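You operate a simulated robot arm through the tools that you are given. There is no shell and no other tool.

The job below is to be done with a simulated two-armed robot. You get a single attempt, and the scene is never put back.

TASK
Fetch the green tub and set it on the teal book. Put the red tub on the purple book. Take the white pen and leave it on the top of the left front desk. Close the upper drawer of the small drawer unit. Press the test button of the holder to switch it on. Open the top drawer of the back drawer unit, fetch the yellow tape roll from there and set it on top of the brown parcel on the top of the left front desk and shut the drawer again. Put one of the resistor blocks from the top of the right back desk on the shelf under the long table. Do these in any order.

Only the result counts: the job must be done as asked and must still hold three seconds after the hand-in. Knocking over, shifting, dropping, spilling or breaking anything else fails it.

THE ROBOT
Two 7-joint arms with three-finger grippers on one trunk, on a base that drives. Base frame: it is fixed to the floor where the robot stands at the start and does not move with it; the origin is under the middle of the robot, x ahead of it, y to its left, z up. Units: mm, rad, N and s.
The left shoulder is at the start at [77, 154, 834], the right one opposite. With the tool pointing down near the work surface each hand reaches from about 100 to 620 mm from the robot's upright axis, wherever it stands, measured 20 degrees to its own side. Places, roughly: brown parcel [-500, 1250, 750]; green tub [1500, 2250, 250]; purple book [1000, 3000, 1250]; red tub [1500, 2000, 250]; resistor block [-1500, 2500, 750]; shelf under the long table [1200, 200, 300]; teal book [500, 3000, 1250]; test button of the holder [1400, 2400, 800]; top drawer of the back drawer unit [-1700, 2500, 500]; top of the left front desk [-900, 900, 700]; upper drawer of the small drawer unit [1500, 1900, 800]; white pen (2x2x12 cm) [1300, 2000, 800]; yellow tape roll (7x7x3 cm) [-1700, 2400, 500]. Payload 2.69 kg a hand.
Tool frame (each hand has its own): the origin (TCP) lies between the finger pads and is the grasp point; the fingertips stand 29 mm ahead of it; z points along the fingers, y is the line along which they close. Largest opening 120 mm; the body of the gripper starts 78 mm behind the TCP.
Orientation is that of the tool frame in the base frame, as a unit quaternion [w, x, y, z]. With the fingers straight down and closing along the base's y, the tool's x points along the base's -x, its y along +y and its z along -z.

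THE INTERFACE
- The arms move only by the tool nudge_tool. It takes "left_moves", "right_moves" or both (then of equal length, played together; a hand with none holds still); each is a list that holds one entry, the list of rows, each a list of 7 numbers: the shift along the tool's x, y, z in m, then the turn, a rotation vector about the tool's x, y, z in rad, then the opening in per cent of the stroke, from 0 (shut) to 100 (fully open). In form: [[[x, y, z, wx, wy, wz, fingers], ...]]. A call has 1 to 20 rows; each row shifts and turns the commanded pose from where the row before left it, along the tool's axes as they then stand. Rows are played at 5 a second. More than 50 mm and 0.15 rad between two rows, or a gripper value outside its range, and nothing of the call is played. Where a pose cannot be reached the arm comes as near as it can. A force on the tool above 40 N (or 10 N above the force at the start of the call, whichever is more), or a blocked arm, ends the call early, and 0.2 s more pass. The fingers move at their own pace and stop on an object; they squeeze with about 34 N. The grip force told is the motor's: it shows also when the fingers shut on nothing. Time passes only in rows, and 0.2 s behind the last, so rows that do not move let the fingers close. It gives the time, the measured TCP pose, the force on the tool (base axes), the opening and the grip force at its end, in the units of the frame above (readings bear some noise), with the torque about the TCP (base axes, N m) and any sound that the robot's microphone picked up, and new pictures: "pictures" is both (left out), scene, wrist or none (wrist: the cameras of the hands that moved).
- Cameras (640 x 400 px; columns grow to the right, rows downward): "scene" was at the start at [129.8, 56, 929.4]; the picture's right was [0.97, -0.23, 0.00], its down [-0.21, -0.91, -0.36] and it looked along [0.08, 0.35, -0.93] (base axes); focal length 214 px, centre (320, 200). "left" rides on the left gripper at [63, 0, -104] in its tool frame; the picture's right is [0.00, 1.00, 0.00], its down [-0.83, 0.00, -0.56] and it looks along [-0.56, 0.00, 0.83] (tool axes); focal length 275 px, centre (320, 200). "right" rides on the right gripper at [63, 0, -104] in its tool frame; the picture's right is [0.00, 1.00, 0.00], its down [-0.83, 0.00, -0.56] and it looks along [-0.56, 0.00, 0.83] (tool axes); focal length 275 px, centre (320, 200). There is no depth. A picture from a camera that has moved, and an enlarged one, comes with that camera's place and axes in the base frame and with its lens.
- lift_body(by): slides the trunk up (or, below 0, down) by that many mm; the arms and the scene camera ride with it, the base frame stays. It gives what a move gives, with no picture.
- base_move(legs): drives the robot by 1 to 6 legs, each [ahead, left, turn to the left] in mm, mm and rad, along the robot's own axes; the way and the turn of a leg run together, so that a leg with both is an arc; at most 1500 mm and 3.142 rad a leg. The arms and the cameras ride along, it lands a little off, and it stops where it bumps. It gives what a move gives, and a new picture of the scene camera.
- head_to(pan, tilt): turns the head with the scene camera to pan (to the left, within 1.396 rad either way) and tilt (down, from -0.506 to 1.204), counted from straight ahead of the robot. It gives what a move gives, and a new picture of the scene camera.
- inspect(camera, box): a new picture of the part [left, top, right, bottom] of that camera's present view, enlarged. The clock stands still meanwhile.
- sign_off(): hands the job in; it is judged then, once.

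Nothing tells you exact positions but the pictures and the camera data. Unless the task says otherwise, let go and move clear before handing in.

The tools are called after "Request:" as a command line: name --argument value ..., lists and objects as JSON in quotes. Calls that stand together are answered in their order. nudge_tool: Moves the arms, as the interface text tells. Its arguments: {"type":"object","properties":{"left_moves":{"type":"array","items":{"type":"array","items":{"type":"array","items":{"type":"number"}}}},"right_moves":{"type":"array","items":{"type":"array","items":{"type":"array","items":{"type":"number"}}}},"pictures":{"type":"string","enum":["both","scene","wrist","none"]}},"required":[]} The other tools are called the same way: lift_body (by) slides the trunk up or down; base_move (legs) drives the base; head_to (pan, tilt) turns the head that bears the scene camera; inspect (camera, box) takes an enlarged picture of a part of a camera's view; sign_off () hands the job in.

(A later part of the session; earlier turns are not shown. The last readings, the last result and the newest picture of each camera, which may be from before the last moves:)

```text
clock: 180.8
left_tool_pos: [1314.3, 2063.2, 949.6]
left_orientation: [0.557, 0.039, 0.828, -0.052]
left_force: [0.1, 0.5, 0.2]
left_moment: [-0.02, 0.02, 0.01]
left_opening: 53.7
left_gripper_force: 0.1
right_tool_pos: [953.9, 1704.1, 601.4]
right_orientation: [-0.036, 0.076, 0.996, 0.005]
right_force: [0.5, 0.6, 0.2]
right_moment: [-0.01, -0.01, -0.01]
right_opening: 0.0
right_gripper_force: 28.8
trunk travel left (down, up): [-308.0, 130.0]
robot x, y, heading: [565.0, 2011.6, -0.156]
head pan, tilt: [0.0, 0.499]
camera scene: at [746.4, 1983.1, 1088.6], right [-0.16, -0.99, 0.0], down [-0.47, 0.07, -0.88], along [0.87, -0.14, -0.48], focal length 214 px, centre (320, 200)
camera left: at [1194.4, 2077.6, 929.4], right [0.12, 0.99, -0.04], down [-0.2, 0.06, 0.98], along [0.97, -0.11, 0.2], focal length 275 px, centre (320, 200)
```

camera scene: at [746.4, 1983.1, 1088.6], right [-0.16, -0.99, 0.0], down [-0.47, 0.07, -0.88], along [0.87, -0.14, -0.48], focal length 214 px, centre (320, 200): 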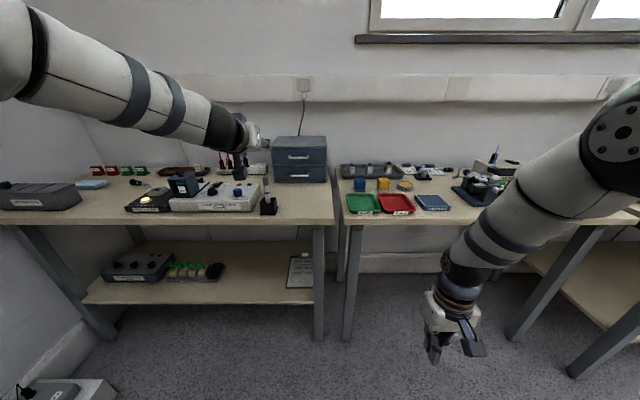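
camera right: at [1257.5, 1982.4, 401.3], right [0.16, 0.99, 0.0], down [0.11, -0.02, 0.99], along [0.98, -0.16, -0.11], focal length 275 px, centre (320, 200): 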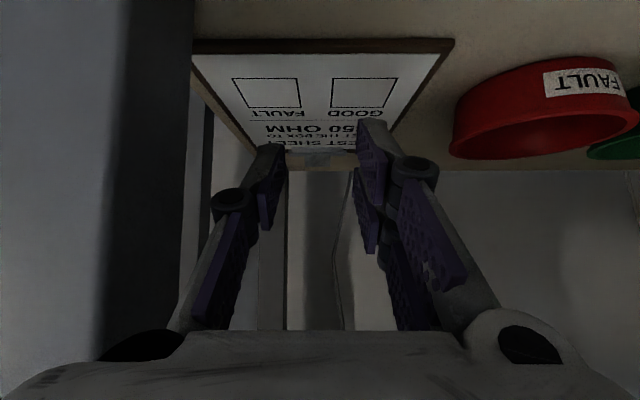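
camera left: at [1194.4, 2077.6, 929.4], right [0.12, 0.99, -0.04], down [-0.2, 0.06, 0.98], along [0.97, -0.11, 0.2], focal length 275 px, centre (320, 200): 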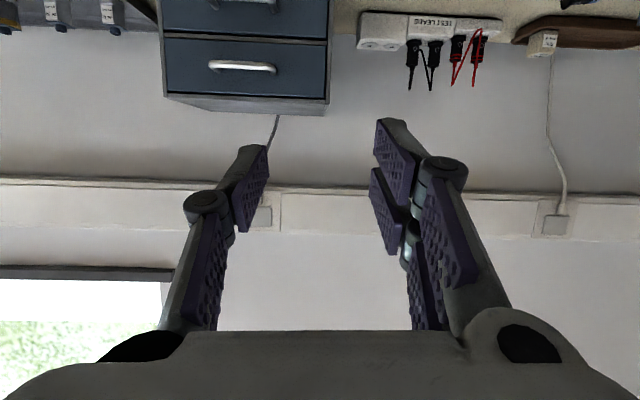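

The tool is now pitched about 1.2 rad. I'll move above the pen and look.

Request:
nudge_tool --left_moves '[[[0.0195, -0.003, 0.0323, 0, 0, 0, 45], [0.0195, -0.003, 0.0323, 0, 0, 0, 45], [0, 0, 0, 0, 0, 0, 45]]]'

Request:
inspect --camera "scene" --box '[200, 120, 360, 220]'

```text
clock: 181.6
left_tool_pos: [1357.2, 2049.6, 889.4]
left_orientation: [0.557, 0.038, 0.828, -0.052]
left_force: [-0.1, 0.6, 0.3]
left_moment: [0.0, -0.03, -0.01]
left_opening: 53.8
left_gripper_force: 0.0
right_tool_pos: [954.4, 1704.2, 602.4]
right_orientation: [-0.036, 0.076, 0.996, 0.005]
right_force: [0.8, -0.4, 0.2]
right_moment: [0.04, -0.01, -0.01]
right_opening: 0.0
right_gripper_force: 28.4
trunk travel left (down, up): [-308.0, 130.0]
robot x, y, heading: [566.1, 2007.3, -0.157]
head pan, tilt: [0.0, 0.499]
camera scene: at [745.7, 1982.7, 1088.8], right [-0.16, -0.99, 0.0], down [-0.47, 0.07, -0.88], along [0.87, -0.14, -0.48], focal length 214 px, centre (320, 200)
camera left: at [1237.4, 2063.3, 869.7], right [0.12, 0.99, -0.04], down [-0.2, 0.06, 0.98], along [0.97, -0.11, 0.2], focal length 275 px, centre (320, 200)
```

scene: 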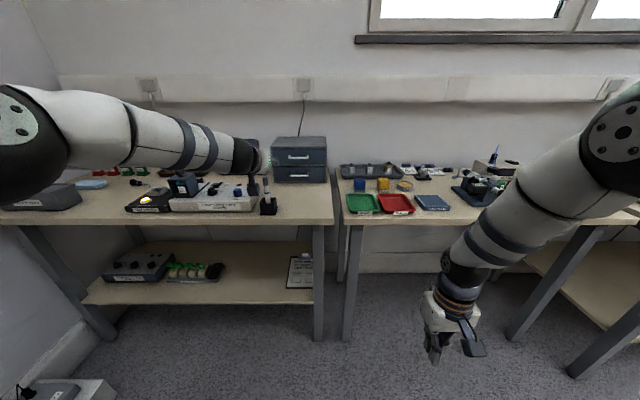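
left: 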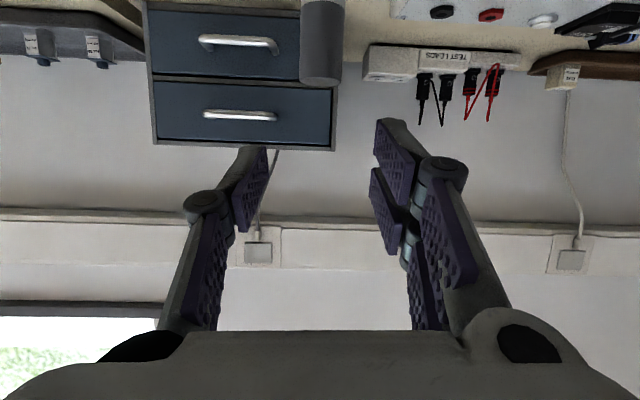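

```text
4.00 times, centred on (280, 170) of scene
camera zoom: at [745.7, 1982.7, 1088.8], right [-0.16, -0.99, 0.0], down [-0.47, 0.07, -0.88], along [0.87, -0.14, -0.48], focal length 858 px, centre (480, 320)
```

zoom: 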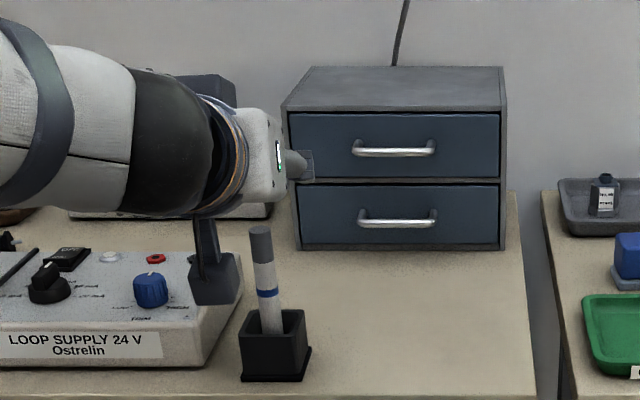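

The pen is centred between the open fingers. I'll descend 71 mm around it.

Request:
nudge_tool --left_moves '[[[0.0317, 0.0014, 0.0161, 0, 0, 0, 45], [0.0317, 0.0014, 0.0161, 0, 0, 0, 45], [0, 0, 0, 0, 0, 0, 45]]]'

Request:
inspect --camera "scene" --box '[200, 120, 360, 220]'

```text
clock: 182.4
left_tool_pos: [1363.9, 2049.7, 817.2]
left_orientation: [0.558, 0.038, 0.827, -0.052]
left_force: [-0.1, 0.2, -0.6]
left_moment: [0.01, 0.0, 0.0]
left_opening: 54.1
left_gripper_force: 0.0
right_tool_pos: [954.4, 1703.5, 602.8]
right_orientation: [-0.036, 0.076, 0.996, 0.006]
right_force: [0.2, 0.2, -0.6]
right_moment: [0.0, -0.02, 0.02]
right_opening: 0.1
right_gripper_force: 28.7
trunk travel left (down, up): [-308.0, 130.0]
robot x, y, heading: [564.0, 2010.9, -0.158]
head pan, tilt: [0.0, 0.499]
camera scene: at [745.8, 1982.7, 1088.8], right [-0.16, -0.99, 0.0], down [-0.47, 0.08, -0.88], along [0.87, -0.14, -0.48], focal length 214 px, centre (320, 200)
camera left: at [1244.2, 2063.1, 796.5], right [0.12, 0.99, -0.04], down [-0.2, 0.06, 0.98], along [0.97, -0.11, 0.21], focal length 275 px, centre (320, 200)
```

scene: 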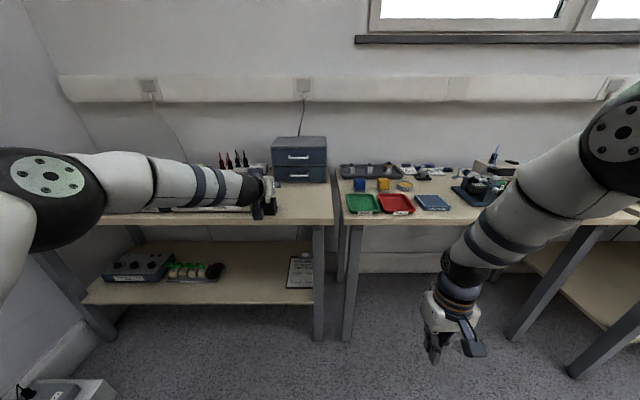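
left: 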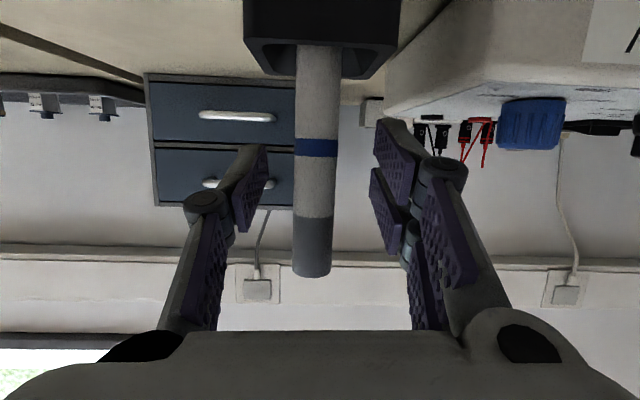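

```text
4.00 times, centred on (280, 170) of scene
camera zoom: at [745.8, 1982.7, 1088.8], right [-0.16, -0.99, 0.0], down [-0.47, 0.08, -0.88], along [0.87, -0.14, -0.48], focal length 858 px, centre (480, 320)
```

zoom: 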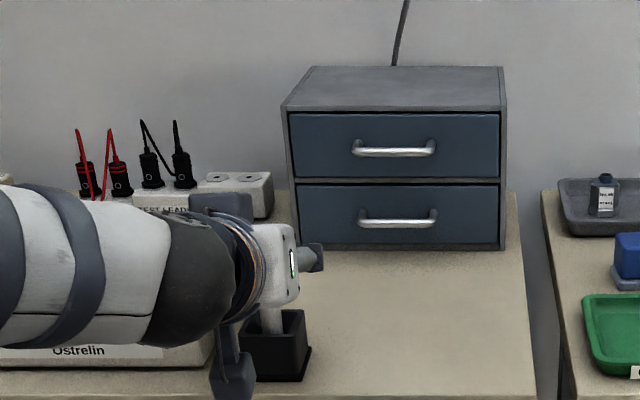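

The pen is nicely centred. I'll close the fingers.

Request:
nudge_tool --left_moves '[[[0, 0, 0, 0, 0, 0, 25], [0, 0, 0, 0, 0, 0, 12], [0, 0, 0, 0, 0, 0, 0], [0, 0, 0, 0, 0, 0, 0], [0, 0, 0, 0, 0, 0, 0]]]' --pictures "wrist"

```text
clock: 183.6
left_tool_pos: [1364.4, 2049.3, 817.9]
left_orientation: [0.558, 0.038, 0.828, -0.052]
left_force: [0.2, -0.1, 0.9]
left_moment: [0.01, 0.02, 0.01]
left_opening: 13.7
left_gripper_force: 34.1
right_tool_pos: [954.4, 1701.2, 602.1]
right_orientation: [-0.037, 0.076, 0.996, 0.005]
right_force: [0.2, -0.4, 1.1]
right_moment: [-0.04, 0.01, -0.03]
right_opening: 0.0
right_gripper_force: 29.0
trunk travel left (down, up): [-308.0, 130.0]
robot x, y, heading: [567.6, 2007.9, -0.154]
head pan, tilt: [0.0, 0.499]
camera left: at [1244.2, 2063.1, 796.7], right [0.12, 0.99, -0.04], down [-0.2, 0.06, 0.98], along [0.97, -0.11, 0.2], focal length 275 px, centre (320, 200)
```

left: 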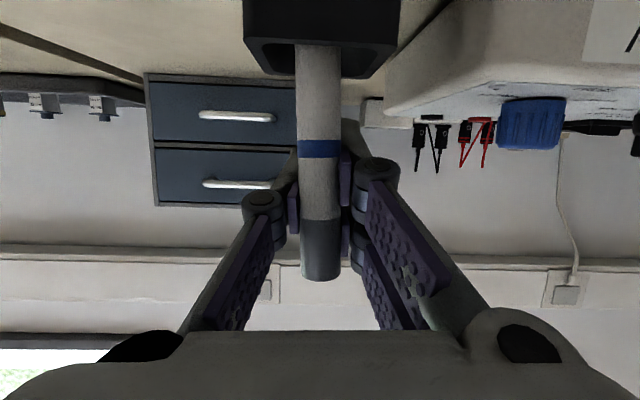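

Gripped. I'll lift it 100 mm straight up out of the cube.

Request:
nudge_tool --left_moves '[[[-0.0232, -0.0011, -0.0094, 0, 0, 0, 0], [-0.0232, -0.0011, -0.0094, 0, 0, 0, 0], [-0.0232, -0.0011, -0.0094, 0, 0, 0, 0], [-0.0232, -0.0011, -0.0094, 0, 0, 0, 0], [0, 0, 0, 0, 0, 0, 0]]]'

Request:
inspect --camera "scene" --box '[200, 120, 360, 220]'

```text
clock: 184.8
left_tool_pos: [1364.0, 2048.3, 921.6]
left_orientation: [0.557, 0.038, 0.828, -0.052]
left_force: [-0.2, 0.6, -0.8]
left_moment: [0.01, 0.0, 0.03]
left_opening: 14.5
left_gripper_force: 34.2
right_tool_pos: [953.6, 1703.6, 601.0]
right_orientation: [-0.036, 0.076, 0.996, 0.005]
right_force: [-1.0, 0.3, 0.1]
right_moment: [0.01, -0.03, 0.01]
right_opening: 0.0
right_gripper_force: 28.7
trunk travel left (down, up): [-308.0, 130.0]
robot x, y, heading: [565.3, 2006.4, -0.157]
head pan, tilt: [0.0, 0.499]
camera scene: at [745.9, 1982.7, 1088.7], right [-0.16, -0.99, 0.0], down [-0.47, 0.08, -0.88], along [0.87, -0.14, -0.48], focal length 214 px, centre (320, 200)
camera left: at [1244.7, 2061.2, 900.5], right [0.12, 0.99, -0.04], down [-0.2, 0.06, 0.98], along [0.97, -0.11, 0.21], focal length 275 px, centre (320, 200)
```

scene: 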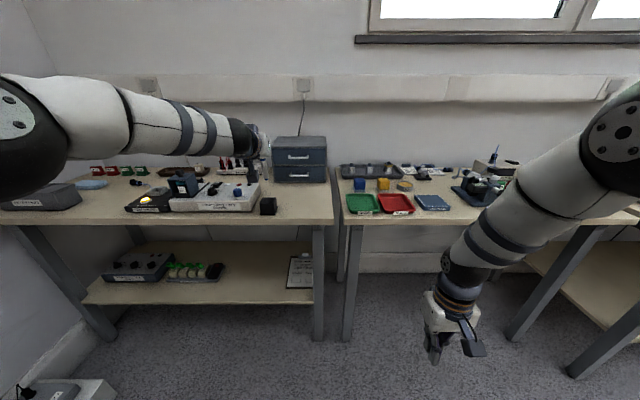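
left: 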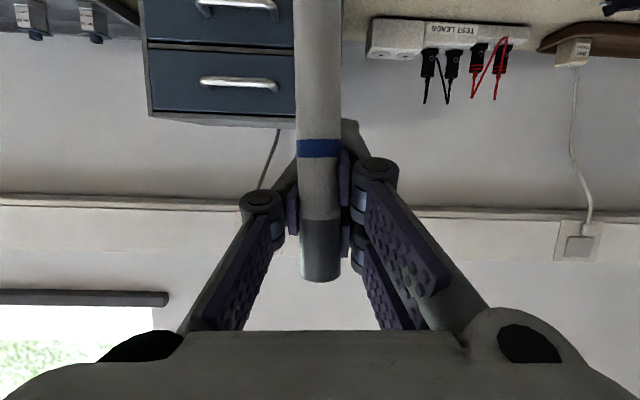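

```text
4.00 times, centred on (280, 170) of scene
camera zoom: at [745.9, 1982.7, 1088.7], right [-0.16, -0.99, 0.0], down [-0.47, 0.08, -0.88], along [0.87, -0.14, -0.48], focal length 858 px, centre (480, 320)
```

zoom: 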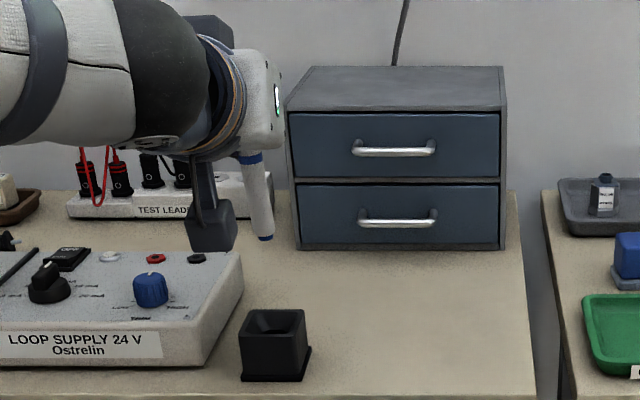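

The pen is out and the holder undisturbed. I'll fold the arm back to tool-down (pen becoming nearly horizontal), before driving to the left front desk.

Request:
nudge_tool --left_moves '[[[0.0091, 0, -0.0233, 0, 0.15, 0, 0], [0.0124, 0, -0.0217, 0, 0.15, 0, 0], [0.0155, 0, -0.0196, 0, 0.15, 0, 0], [0.0183, 0, -0.017, 0, 0.15, 0, 0], [0.0206, 0, -0.0141, 0, 0.15, 0, 0], [0.0225, 0, -0.0109, 0, 0.15, 0, 0], [0.0239, 0, -0.0074, 0, 0.15, 0, 0], [0.0247, 0, -0.0037, 0, 0.15, 0, 0]]]'

```text
clock: 186.6
left_tool_pos: [1161.4, 2073.2, 922.1]
left_orientation: [-0.007, 0.062, 0.998, -0.021]
left_force: [-0.3, 0.6, -0.7]
left_moment: [0.02, 0.0, -0.01]
left_opening: 15.1
left_gripper_force: 34.2
left hand out of reach, approached as far as the arm can: row 8
right_tool_pos: [953.2, 1703.5, 601.3]
right_orientation: [-0.036, 0.076, 0.996, 0.005]
right_force: [-0.2, 0.1, -0.4]
right_moment: [0.02, -0.02, 0.0]
right_opening: 0.0
right_gripper_force: 28.3
trunk travel left (down, up): [-308.0, 130.0]
robot x, y, heading: [566.2, 2008.1, -0.157]
head pan, tilt: [0.0, 0.499]
camera scene: at [745.7, 1982.7, 1088.8], right [-0.16, -0.99, 0.0], down [-0.47, 0.08, -0.88], along [0.87, -0.14, -0.48], focal length 214 px, centre (320, 200)
camera left: at [1100.1, 2084.5, 1025.3], right [0.13, 0.99, -0.04], down [0.83, -0.08, 0.54], along [0.54, -0.11, -0.84], focal length 275 px, centre (320, 200)
```

scene: 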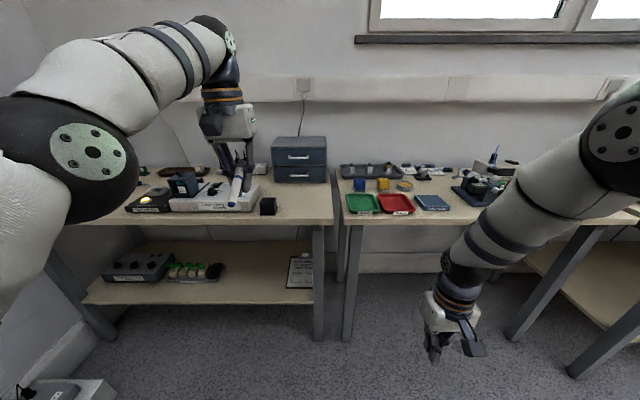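
left: 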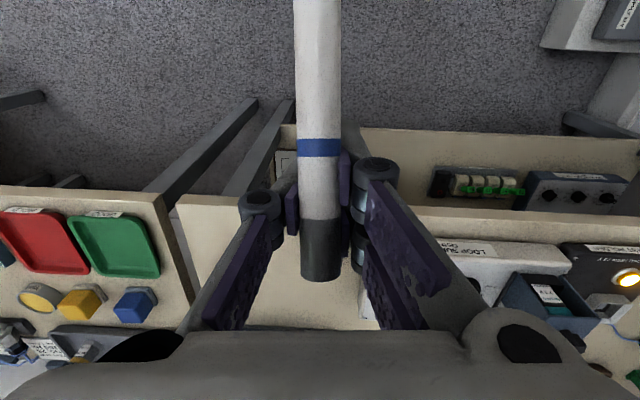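

The pen is now nearly horizontal in the left hand. I'll back off, slide along the aisle and turn around to face the left front desk.

Request:
base_move --legs '[[-100, 0, 0], [0, -1400, 0], [0, 0, 1.573], [0, 0, 1.573]]'

Request:
head_to --pan 0 --tilt 0.5

Request:
head_to --pan -0.7 --tilt 0.5

```text
clock: 203.3
left_tool_pos: [33.4, 1196.9, 920.1]
left_orientation: [-0.014, 0.759, -0.651, 0.02]
left_force: [-0.7, 0.1, -0.4]
left_moment: [0.02, 0.0, -0.05]
left_opening: 13.2
left_gripper_force: 33.6
right_tool_pos: [442.3, 1104.0, 602.0]
right_orientation: [0.026, 0.754, -0.656, 0.025]
right_force: [-0.5, -0.3, 0.2]
right_moment: [-0.02, -0.01, 0.02]
right_opening: 0.1
right_gripper_force: 28.6
trunk travel left (down, up): [-308.0, 130.0]
robot x, y, heading: [260.6, 645.2, 1.698]
head pan, tilt: [0.0, 0.499]
stopped in leg 4: the force on the tool passed its limit at 57 N (the readings are from after the stop); the commanded pose is now the measured one
camera scene: at [233.9, 826.4, 1088.7], right [0.99, 0.13, 0.0], down [0.06, -0.47, -0.88], along [-0.12, 0.87, -0.48], focal length 214 px, centre (320, 200)
```

scene: 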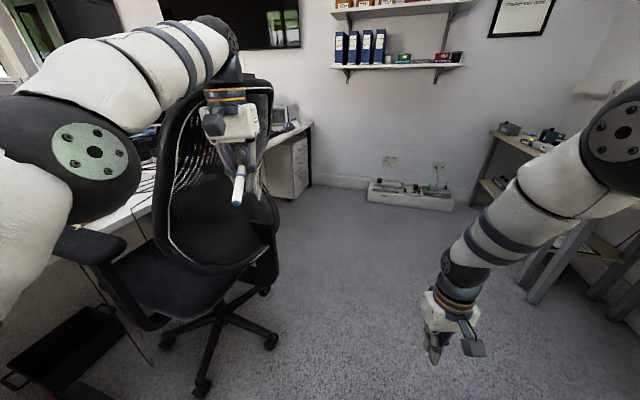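

```text
clock: 203.9
left_tool_pos: [34.5, 1197.2, 920.5]
left_orientation: [-0.014, 0.759, -0.651, 0.02]
left_force: [0.1, -0.8, -0.9]
left_moment: [0.02, 0.01, 0.0]
left_opening: 13.1
left_gripper_force: 33.8
right_tool_pos: [441.3, 1103.2, 602.1]
right_orientation: [0.025, 0.753, -0.657, 0.025]
right_force: [1.0, -0.5, 0.0]
right_moment: [0.03, -0.02, -0.02]
right_opening: 0.0
right_gripper_force: 28.8
trunk travel left (down, up): [-308.0, 130.0]
robot x, y, heading: [259.0, 646.5, 1.703]
head pan, tilt: [0.0, 0.499]
camera scene: at [234.0, 826.5, 1088.7], right [0.99, 0.13, 0.0], down [0.06, -0.47, -0.88], along [-0.12, 0.87, -0.48], focal length 214 px, centre (320, 200)
```

scene: 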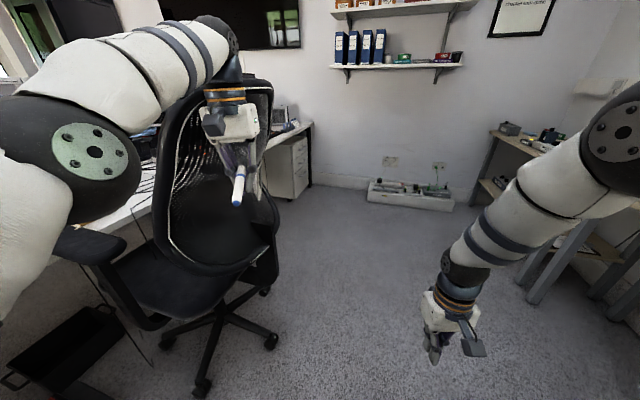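

```text
clock: 205.0
left_tool_pos: [34.7, 1196.2, 919.7]
left_orientation: [-0.015, 0.759, -0.65, 0.021]
left_force: [0.8, 1.2, 0.5]
left_moment: [0.04, -0.01, 0.0]
left_opening: 13.4
left_gripper_force: 34.3
right_tool_pos: [441.2, 1102.3, 602.3]
right_orientation: [0.026, 0.754, -0.656, 0.026]
right_force: [-0.2, -0.1, -0.5]
right_moment: [0.0, -0.03, 0.0]
right_opening: 0.0
right_gripper_force: 28.4
trunk travel left (down, up): [-308.0, 130.0]
robot x, y, heading: [259.1, 642.7, 1.7]
head pan, tilt: [-0.7, 0.499]
camera scene: at [294.8, 813.0, 1088.7], right [0.84, -0.54, 0.0], down [-0.26, -0.4, -0.88], along [0.47, 0.74, -0.48], focal length 214 px, centre (320, 200)
```

scene: 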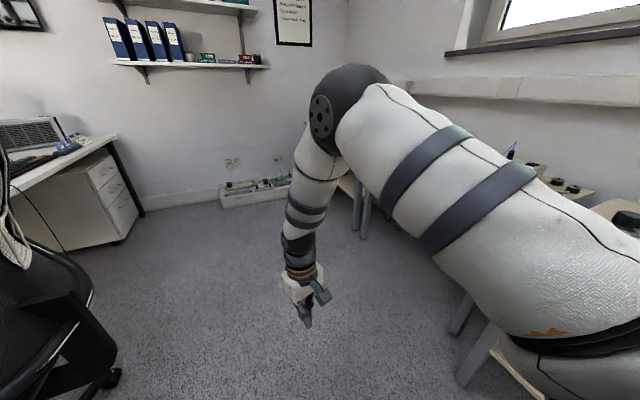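

Turning, my left hand bumped the chair back and stopped; the chair seems unmoved. I'll swing away, back up along the aisle, and then turn.

Request:
base_move --legs '[[0, 0, -0.28], [-450, 0, 0]]'

Request:
head_to --pan 0.35 --tilt 0.35

Request:
inspect --camera "left" --box '[0, 0, 640, 400]'

```text
clock: 208.6
left_tool_pos: [127.3, 792.0, 920.4]
left_orientation: [0.012, -0.663, 0.748, -0.023]
left_force: [0.2, -0.3, -1.1]
left_moment: [0.05, -0.01, 0.0]
left_opening: 12.9
left_gripper_force: 34.1
right_tool_pos: [494.1, 591.1, 602.2]
right_orientation: [-0.029, -0.657, 0.753, -0.022]
right_force: [-0.1, -0.4, 0.4]
right_moment: [-0.01, -0.04, 0.04]
right_opening: 0.3
right_gripper_force: 28.1
trunk travel left (down, up): [-308.0, 130.0]
robot x, y, heading: [191.9, 201.1, 1.429]
head pan, tilt: [-0.7, 0.499]
camera scene: at [273.1, 351.7, 1088.8], right [0.66, -0.75, 0.0], down [-0.36, -0.32, -0.88], along [0.66, 0.58, -0.48], focal length 214 px, centre (320, 200)
```

scene: 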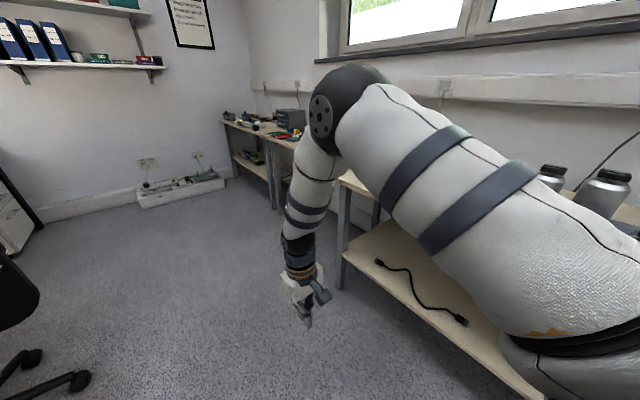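

```text
clock: 209.9
left_tool_pos: [127.4, 792.9, 921.3]
left_orientation: [0.011, -0.662, 0.749, -0.022]
left_force: [-0.1, -0.6, -0.2]
left_moment: [0.0, -0.02, -0.03]
left_opening: 12.6
left_gripper_force: 34.3
right_tool_pos: [494.6, 591.7, 601.5]
right_orientation: [-0.029, -0.656, 0.754, -0.022]
right_force: [0.7, -0.4, 0.1]
right_moment: [-0.04, 0.01, 0.0]
right_opening: 0.0
right_gripper_force: 28.5
trunk travel left (down, up): [-308.0, 130.0]
robot x, y, heading: [190.1, 200.2, 1.423]
head pan, tilt: [0.351, 0.351]
camera scene: at [186.1, 382.7, 1102.4], right [0.98, 0.2, 0.0], down [0.07, -0.34, -0.94], along [-0.19, 0.92, -0.34], focal length 214 px, centre (320, 200)
```

scene: 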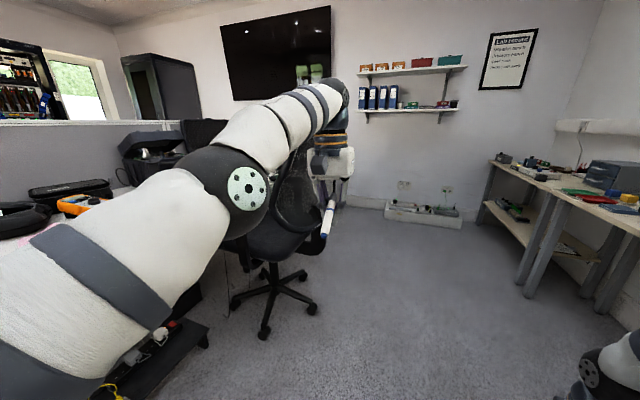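

```text
1.00 times, centred on (320, 200) of left (not enlarged: the box is as wide or as high as the picture)
camera zoom: at [114.7, 731.5, 1025.0], right [-0.99, 0.13, -0.05], down [0.08, 0.83, 0.55], along [0.11, 0.54, -0.84], focal length 275 px, centre (320, 200)
```

zoom: 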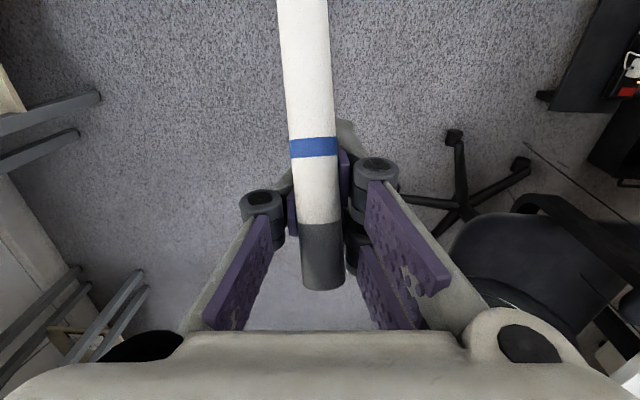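

Now I'll turn to face the left front desk.

Request:
base_move --legs '[[0, 0, 1.566]]'

Request:
head_to --pan 0 --tilt 0.5

Request:
head_to --pan -0.6 --tilt 0.4

Request:
head_to --pan 0.6 --tilt 0.4

```text
clock: 214.1
left_tool_pos: [-401.5, 155.0, 920.2]
left_orientation: [-0.024, 0.997, -0.077, 0.008]
left_force: [-0.1, -0.6, 0.4]
left_moment: [-0.03, -0.01, 0.02]
left_opening: 12.5
left_gripper_force: 33.7
right_tool_pos: [-188.6, 514.4, 601.9]
right_orientation: [0.006, 0.996, -0.086, 0.037]
right_force: [0.4, -0.3, -0.5]
right_moment: [0.01, 0.01, 0.0]
right_opening: 0.1
right_gripper_force: 28.7
trunk travel left (down, up): [-308.0, 130.0]
robot x, y, heading: [192.2, 197.5, 2.967]
head pan, tilt: [0.351, 0.351]
camera scene: at [10.2, 201.2, 1102.4], right [-0.17, 0.99, 0.0], down [0.34, 0.06, -0.94], along [-0.93, -0.16, -0.34], focal length 214 px, centre (320, 200)
```

scene: 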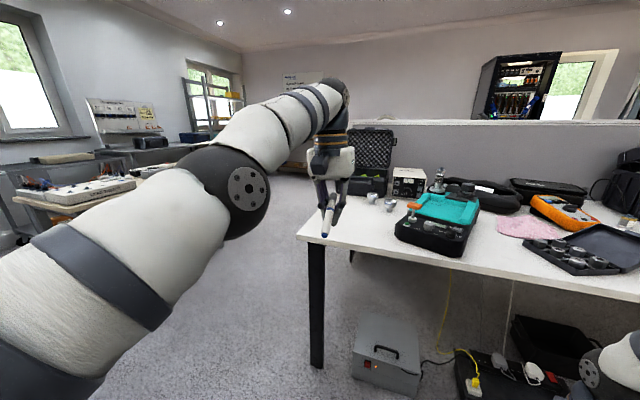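

```text
clock: 214.9
left_tool_pos: [-400.9, 153.4, 920.3]
left_orientation: [-0.024, 0.997, -0.077, 0.008]
left_force: [0.3, 0.8, -0.6]
left_moment: [0.0, 0.03, 0.02]
left_opening: 12.4
left_gripper_force: 33.6
right_tool_pos: [-187.6, 513.6, 601.4]
right_orientation: [0.006, 0.996, -0.084, 0.037]
right_force: [-0.6, -0.1, 0.5]
right_moment: [0.03, -0.03, 0.01]
right_opening: 0.2
right_gripper_force: 28.5
trunk travel left (down, up): [-308.0, 130.0]
robot x, y, heading: [192.2, 199.0, 2.965]
head pan, tilt: [0.0, 0.499]
camera scene: at [12.4, 233.3, 1088.8], right [0.18, 0.98, 0.0], down [0.47, -0.08, -0.88], along [-0.86, 0.15, -0.48], focal length 214 px, centre (320, 200)
```

scene: 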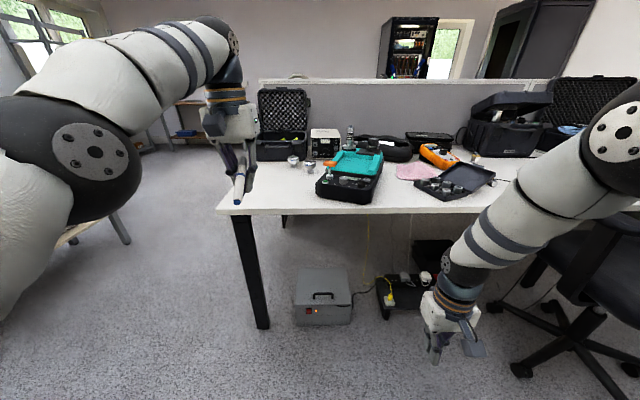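

```text
clock: 215.9
left_tool_pos: [-402.4, 154.9, 920.9]
left_orientation: [-0.024, 0.997, -0.077, 0.008]
left_force: [-1.1, 0.7, -0.1]
left_moment: [0.01, -0.01, 0.02]
left_opening: 12.2
left_gripper_force: 34.3
right_tool_pos: [-189.2, 514.6, 600.5]
right_orientation: [0.006, 0.996, -0.086, 0.036]
right_force: [-0.1, 0.5, 0.2]
right_moment: [-0.02, -0.02, 0.02]
right_opening: 0.2
right_gripper_force: 28.7
trunk travel left (down, up): [-308.0, 130.0]
robot x, y, heading: [192.0, 200.4, 2.962]
head pan, tilt: [-0.6, 0.4]
camera scene: at [35.9, 282.3, 1097.9], right [0.7, 0.71, 0.0], down [0.28, -0.27, -0.92], along [-0.66, 0.65, -0.39], focal length 214 px, centre (320, 200)
```

scene: 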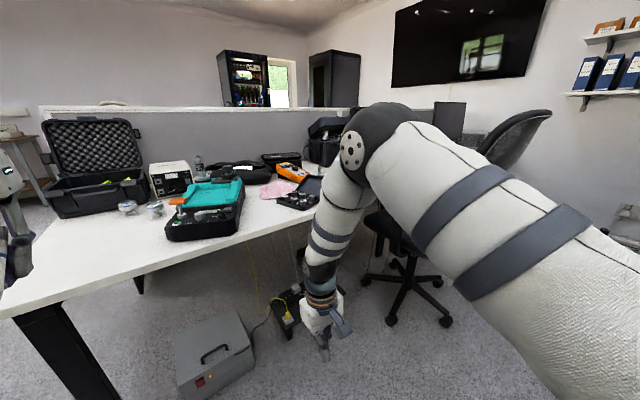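

```text
clock: 217.3
left_tool_pos: [-402.6, 154.3, 919.4]
left_orientation: [-0.025, 0.997, -0.077, 0.008]
left_force: [0.0, -0.4, 0.4]
left_moment: [0.01, 0.0, -0.03]
left_opening: 12.3
left_gripper_force: 34.9
right_tool_pos: [-188.3, 514.1, 602.5]
right_orientation: [0.005, 0.996, -0.085, 0.036]
right_force: [-0.1, -0.9, 0.0]
right_moment: [-0.01, 0.05, 0.0]
right_opening: 0.0
right_gripper_force: 28.1
trunk travel left (down, up): [-308.0, 130.0]
robot x, y, heading: [196.2, 198.5, 2.963]
head pan, tilt: [0.6, 0.4]
camera scene: at [17.4, 179.4, 1097.9], right [-0.41, 0.91, 0.0], down [0.35, 0.16, -0.92], along [-0.84, -0.38, -0.39], focal length 214 px, centre (320, 200)
```

scene: 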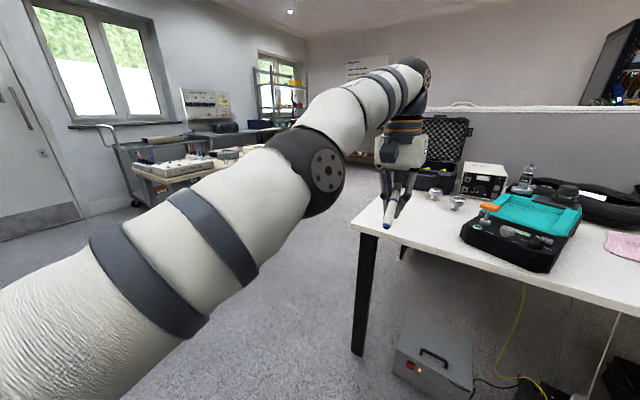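

The desk's near-left area in front of the black case is free, a good spot for the pen near (-780, 110). I'll raise the right hand to clear the desk edge, correct my heading and drive closer.

Request:
nudge_tool --right_moves '[[[0, 0, -0.047, 0, 0, 0, 0], [0, 0, -0.047, 0, 0, 0, 0], [0, 0, -0.047, 0, 0, 0, 0], [0, 0, -0.047, 0, 0, 0, 0], [0, 0, -0.047, 0, 0, 0, 0], [0, 0, -0.047, 0, 0, 0, 0]]]' --pictures "none"

Request:
base_move --legs '[[0, 0, 0.024], [330, 0, 0]]'

Request:
head_to --pan 0.1 --tilt 0.7

Request:
inspect --camera "left" --box '[0, 0, 640, 400]'

```text
clock: 218.7
left_tool_pos: [-400.8, 155.2, 921.7]
left_orientation: [-0.024, 0.997, -0.077, 0.009]
left_force: [1.2, 0.0, -0.6]
left_moment: [0.02, 0.03, -0.02]
left_opening: 12.1
left_gripper_force: 34.8
right_tool_pos: [-225.5, 531.3, 879.4]
right_orientation: [0.006, 0.996, -0.085, 0.036]
right_force: [-1.0, 0.5, 0.2]
right_moment: [-0.02, -0.06, -0.01]
right_opening: 0.0
right_gripper_force: 28.9
right hand out of reach, approached as far as the arm can: row 5, 6
trunk travel left (down, up): [-308.0, 130.0]
robot x, y, heading: [192.6, 199.2, 2.966]
head pan, tilt: [0.6, 0.4]
```

```text
clock: 221.2
left_tool_pos: [-726.6, 185.9, 920.5]
left_orientation: [-0.024, 0.998, -0.063, 0.008]
left_force: [-0.5, -0.7, -0.8]
left_moment: [0.02, -0.03, 0.03]
left_opening: 11.9
left_gripper_force: 34.4
right_tool_pos: [-561.3, 568.4, 877.8]
right_orientation: [0.006, 0.997, -0.071, 0.037]
right_force: [-0.3, 0.1, 0.1]
right_moment: [0.01, -0.02, 0.0]
right_opening: 0.1
right_gripper_force: 28.6
trunk travel left (down, up): [-308.0, 130.0]
robot x, y, heading: [-135.4, 247.4, 2.991]
head pan, tilt: [0.6, 0.4]
camera scene: at [-307.7, 223.5, 1097.8], right [-0.44, 0.9, 0.0], down [0.35, 0.17, -0.92], along [-0.83, -0.4, -0.39], focal length 214 px, centre (320, 200)
```

scene: 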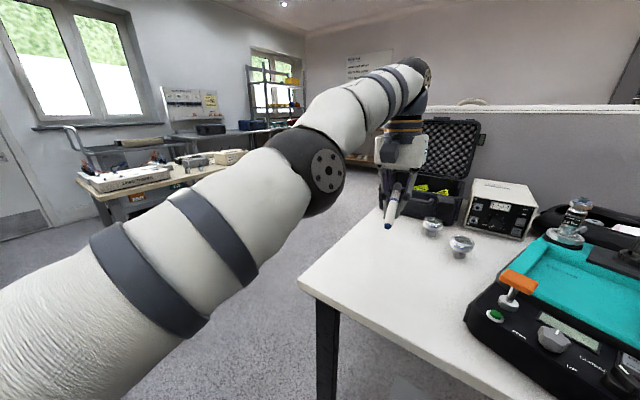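

```text
clock: 222.2
left_tool_pos: [-726.5, 186.8, 920.3]
left_orientation: [-0.025, 0.998, -0.063, 0.008]
left_force: [-0.2, 0.3, 0.5]
left_moment: [0.01, -0.04, -0.01]
left_opening: 11.7
left_gripper_force: 34.1
right_tool_pos: [-560.3, 567.8, 878.6]
right_orientation: [0.006, 0.997, -0.071, 0.037]
right_force: [0.3, -1.1, -0.2]
right_moment: [-0.03, 0.02, 0.03]
right_opening: 0.0
right_gripper_force: 28.9
trunk travel left (down, up): [-308.0, 130.0]
robot x, y, heading: [-129.3, 247.6, 2.992]
head pan, tilt: [0.099, 0.7]
camera scene: at [-308.8, 268.0, 1071.1], right [0.05, 1.0, 0.0], down [0.64, -0.03, -0.77], along [-0.76, 0.04, -0.64], focal length 214 px, centre (320, 200)
```

scene: 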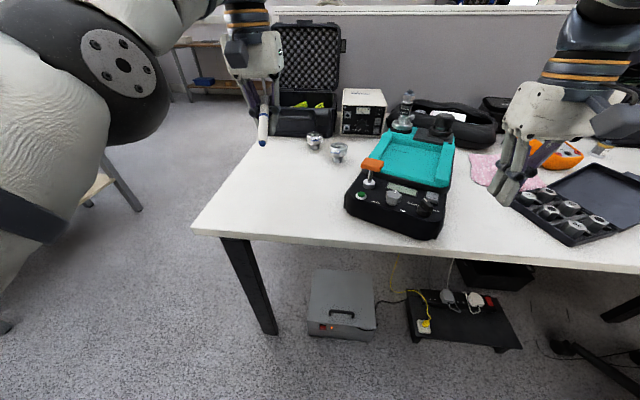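

```text
1.00 times, centred on (320, 200) of left (not enlarged: the box is as wide or as high as the picture)
camera zoom: at [-665.5, 172.7, 1025.1], right [-0.13, -0.99, -0.05], down [-0.83, 0.08, 0.55], along [-0.54, 0.11, -0.84], focal length 275 px, centre (320, 200)
```

zoom: 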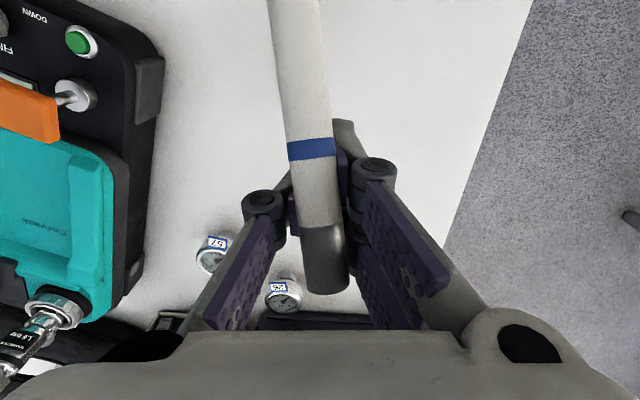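

The spot under the pen is clear. I'll move 40 mm farther in, then lower the pen toward the desk.

Request:
base_move --legs '[[40, 0, 0]]'

Request:
nudge_tool --left_moves '[[[0, 0, 0.045, 0, 0.1, 0, 0], [0.0, 0, 0.045, 0, 0, 0, 0], [0, 0, 0.04, 0, 0, 0, 0], [0, 0, 0.02, 0, 0, 0, 0]]]'

Request:
inspect --camera "scene" --box '[180, 40, 340, 240]'

```text
clock: 223.0
left_tool_pos: [-765.8, 191.9, 919.4]
left_orientation: [-0.023, 0.998, -0.062, 0.007]
left_force: [-0.8, 0.8, -0.4]
left_moment: [0.02, -0.02, -0.02]
left_opening: 11.2
left_gripper_force: 33.2
right_tool_pos: [-599.8, 574.8, 878.0]
right_orientation: [0.007, 0.997, -0.071, 0.038]
right_force: [-0.5, 0.1, -0.4]
right_moment: [0.02, -0.07, 0.03]
right_opening: 0.1
right_gripper_force: 28.6
trunk travel left (down, up): [-308.0, 130.0]
robot x, y, heading: [-171.8, 254.4, 2.991]
head pan, tilt: [0.099, 0.7]
camera scene: at [-349.0, 274.1, 1070.9], right [0.05, 1.0, 0.0], down [0.64, -0.03, -0.76], along [-0.76, 0.04, -0.64], focal length 214 px, centre (320, 200)
```

scene: 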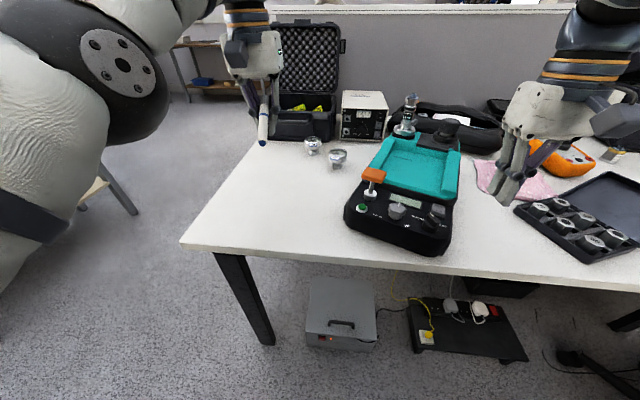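

```text
clock: 224.0
left_tool_pos: [-774.7, 201.5, 776.3]
left_orientation: [-0.02, 0.996, -0.064, 0.059]
left_force: [0.9, 0.6, 0.4]
left_moment: [0.0, 0.03, -0.01]
left_opening: 11.4
left_gripper_force: 33.8
left hand out of reach, approached as far as the arm can: row 1, 2, 3, 4
right_tool_pos: [-600.6, 574.4, 877.5]
right_orientation: [0.006, 0.997, -0.071, 0.037]
right_force: [0.9, 0.8, 0.6]
right_moment: [0.01, 0.0, -0.01]
right_opening: 0.0
right_gripper_force: 28.9
trunk travel left (down, up): [-308.0, 130.0]
robot x, y, heading: [-169.4, 251.9, 2.996]
head pan, tilt: [0.099, 0.7]
camera scene: at [-348.2, 274.0, 1071.0], right [0.05, 1.0, 0.0], down [0.64, -0.03, -0.76], along [-0.76, 0.04, -0.64], focal length 214 px, centre (320, 200)
camera left: at [-725.4, 188.8, 886.7], right [-0.13, -0.99, -0.05], down [-0.88, 0.09, 0.46], along [-0.45, 0.1, -0.89], focal length 275 px, centre (320, 200)
```

scene: 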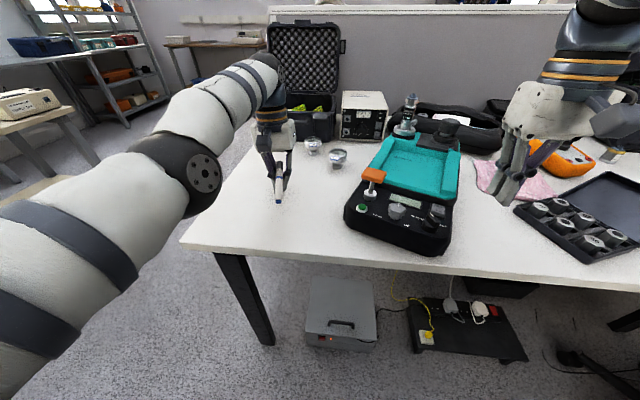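
left: 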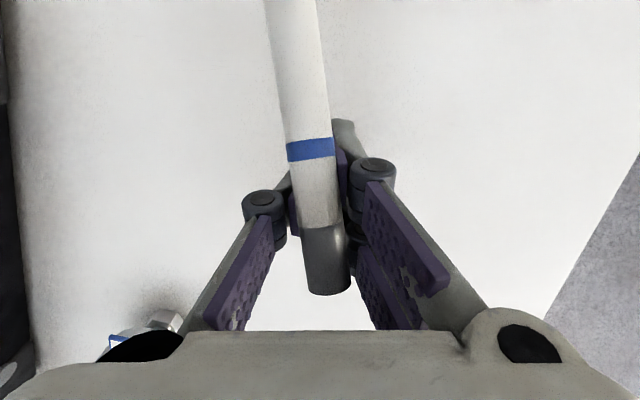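

```text
2.00 times, centred on (260, 140) of scene
camera zoom: at [-348.2, 274.0, 1071.0], right [0.05, 1.0, 0.0], down [0.64, -0.03, -0.76], along [-0.76, 0.04, -0.64], focal length 429 px, centre (440, 320)
```

zoom: 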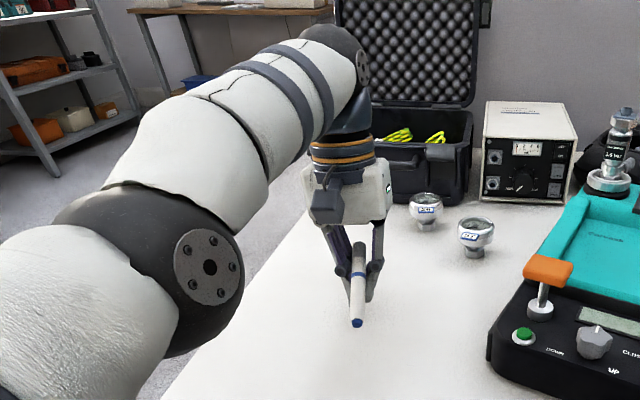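

The pen is about 30 mm above the desk. I'll lower it until it touches.

Request:
nudge_tool --left_moves '[[[0.001, 0, 0.015, 0, 0, 0, 0], [0.0005, 0, 0.008, 0, 0, 0, 0], [0, 0, 0.005, 0, 0, 0, 0], [0, 0, 0.003, 0, 0, 0, 0]]]'

Request:
inspect --camera "scene" --box '[240, 110, 340, 220]'

```text
clock: 224.8
left_tool_pos: [-777.1, 201.9, 758.6]
left_orientation: [-0.02, 0.997, -0.062, 0.052]
left_force: [9.5, -2.7, 19.1]
left_moment: [-0.22, 0.12, 0.14]
left_opening: 10.8
left_gripper_force: 34.1
left hand out of reach, approached as far as the arm can: row 1, 3
right_tool_pos: [-598.0, 573.7, 879.1]
right_orientation: [0.006, 0.997, -0.071, 0.036]
right_force: [1.1, 0.3, -0.1]
right_moment: [-0.03, 0.01, 0.0]
right_opening: 0.0
right_gripper_force: 28.5
trunk travel left (down, up): [-308.0, 130.0]
robot x, y, heading: [-171.8, 254.8, 2.996]
head pan, tilt: [0.099, 0.7]
stopped in row 3 (left hand): the force on the tool passed its limit at 46 N (the readings are from after the stop); the commanded pose is now the measured one
camera scene: at [-345.9, 273.7, 1071.4], right [0.05, 1.0, 0.0], down [0.64, -0.03, -0.77], along [-0.77, 0.04, -0.64], focal length 214 px, centre (320, 200)
camera left: at [-726.0, 190.0, 868.5], right [-0.13, -0.99, -0.05], down [-0.88, 0.09, 0.47], along [-0.46, 0.1, -0.88], focal length 275 px, centre (320, 200)
```

scene: 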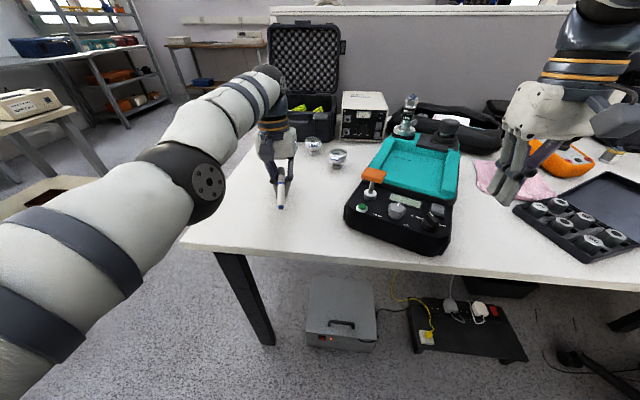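
left: 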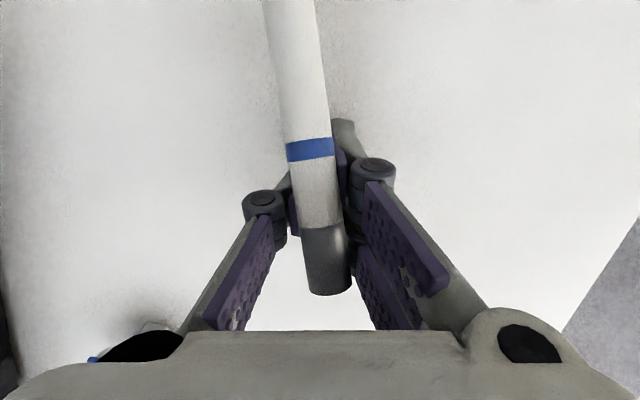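

```text
3.64 times, centred on (290, 165) of scene
camera zoom: at [-345.9, 273.7, 1071.4], right [0.05, 1.0, 0.0], down [0.64, -0.03, -0.77], along [-0.77, 0.04, -0.64], focal length 780 px, centre (429, 327)
```

zoom: 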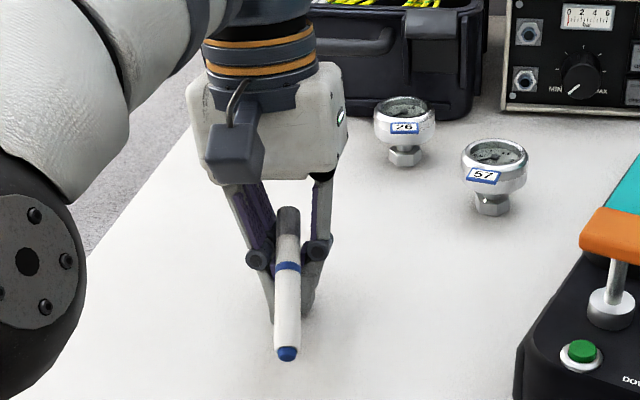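

It's in contact with the desk. I'll ease up 2 mm and open the fingers gently.

Request:
nudge_tool --left_moves '[[[0, 0, -0.002, 0, 0, 0, 5], [0, 0, 0, 0, 0, 0, 14], [0, 0, 0, 0, 0, 0, 22], [0, 0, 0, 0, 0, 0, 30], [0, 0, 0, 0, 0, 0, 30]]]'

Request:
inspect --camera "scene" --box '[240, 110, 340, 220]'

```text
clock: 226.0
left_tool_pos: [-778.0, 202.7, 757.3]
left_orientation: [-0.021, 0.996, -0.063, 0.052]
left_force: [1.4, 4.8, 23.7]
left_moment: [1.41, -0.24, -0.13]
left_opening: 31.2
left_gripper_force: 9.2
right_tool_pos: [-599.1, 572.9, 878.9]
right_orientation: [0.008, 0.997, -0.071, 0.037]
right_force: [0.3, -1.0, -0.4]
right_moment: [0.03, -0.04, 0.01]
right_opening: 0.1
right_gripper_force: 28.7
trunk travel left (down, up): [-308.0, 130.0]
robot x, y, heading: [-172.4, 255.3, 2.995]
head pan, tilt: [0.099, 0.7]
camera scene: at [-346.8, 273.9, 1071.2], right [0.05, 1.0, 0.0], down [0.64, -0.03, -0.77], along [-0.76, 0.04, -0.64], focal length 214 px, centre (320, 200)
camera left: at [-727.1, 190.9, 867.5], right [-0.13, -0.99, -0.05], down [-0.88, 0.09, 0.47], along [-0.46, 0.1, -0.88], focal length 275 px, centre (320, 200)
```

scene: 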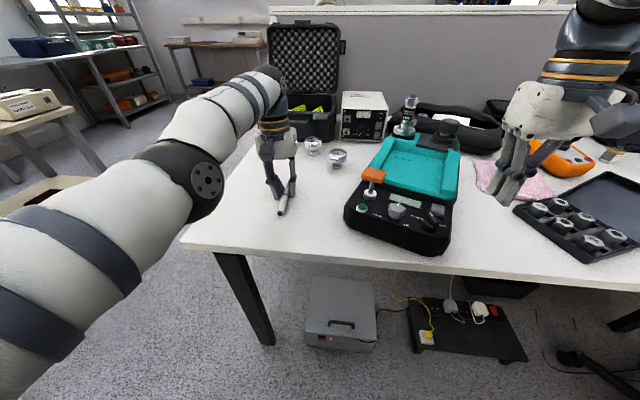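
left: 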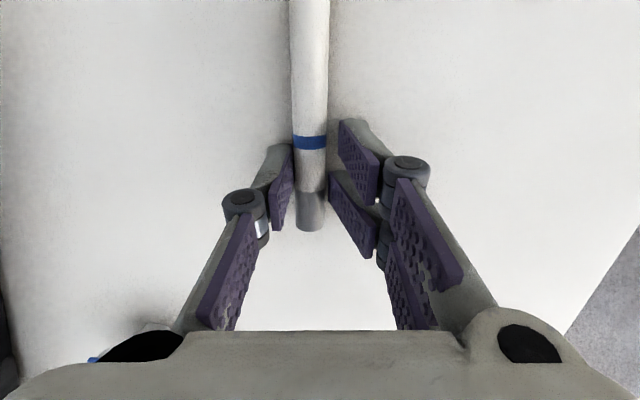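

```text
3.64 times, centred on (290, 165) of scene
camera zoom: at [-346.8, 273.9, 1071.2], right [0.05, 1.0, 0.0], down [0.64, -0.03, -0.77], along [-0.76, 0.04, -0.64], focal length 780 px, centre (429, 327)
```

zoom: 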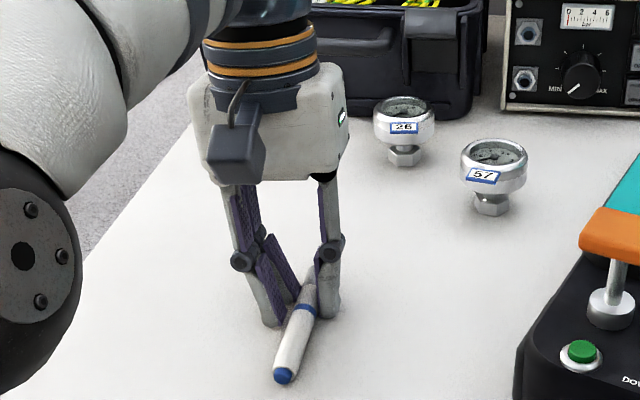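

The pen is lying on the desk. I'll lift the hand straight up.

Request:
nudge_tool --left_moves '[[[0, 0, -0.01, 0, 0, 0, 30], [0, 0, -0.02, 0, 0, 0, 40], [0, 0, -0.04, 0, 0, 0, 40], [0, 0, -0.045, 0, 0, 0, 40], [0, 0, -0.045, 0, 0, 0, 40]]]'

Request:
inspect --camera "scene" --box '[200, 110, 340, 250]'

```text
clock: 227.2
left_tool_pos: [-754.1, 182.9, 899.1]
left_orientation: [-0.02, 0.996, -0.063, 0.054]
left_force: [-0.4, 0.0, 0.3]
left_moment: [0.03, 0.03, -0.02]
left_opening: 48.0
left_gripper_force: 0.0
left hand out of reach, approached as far as the arm can: row 2, 3, 4, 5
right_tool_pos: [-599.7, 574.3, 878.0]
right_orientation: [0.005, 0.997, -0.07, 0.036]
right_force: [-0.1, 0.0, -0.3]
right_moment: [0.0, -0.05, 0.03]
right_opening: 0.1
right_gripper_force: 28.9
trunk travel left (down, up): [-308.0, 130.0]
robot x, y, heading: [-172.7, 255.9, 2.997]
head pan, tilt: [0.099, 0.7]
camera scene: at [-348.0, 273.7, 1071.0], right [0.05, 1.0, 0.0], down [0.64, -0.03, -0.77], along [-0.76, 0.04, -0.64], focal length 214 px, centre (320, 200)
camera left: at [-705.1, 170.9, 1007.3], right [-0.13, -0.99, -0.05], down [-0.88, 0.09, 0.47], along [-0.46, 0.1, -0.88], focal length 275 px, centre (320, 200)
```

scene: 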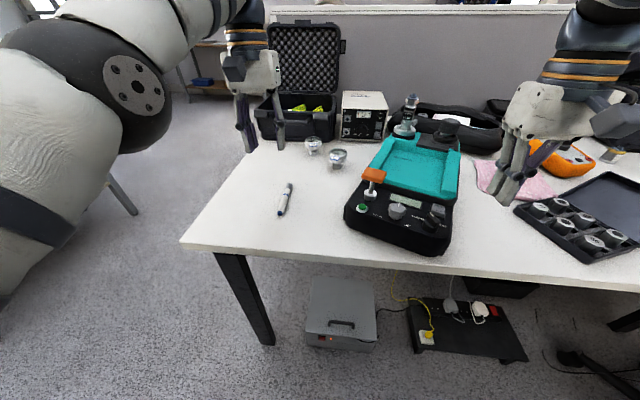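
left: 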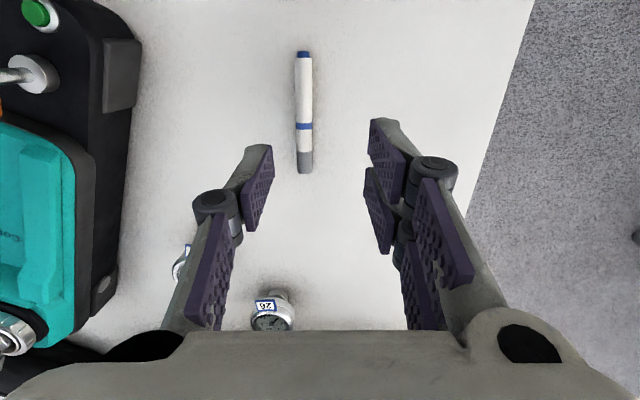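

```text
2.86 times, centred on (270, 180) of scene
camera zoom: at [-348.0, 273.7, 1071.0], right [0.05, 1.0, 0.0], down [0.64, -0.03, -0.77], along [-0.76, 0.04, -0.64], focal length 613 px, centre (463, 257)
```

zoom: 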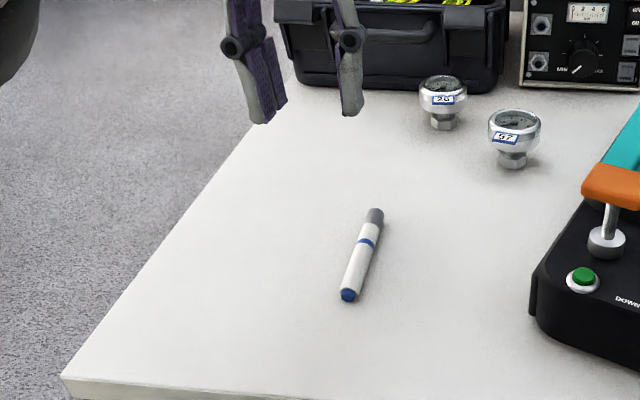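

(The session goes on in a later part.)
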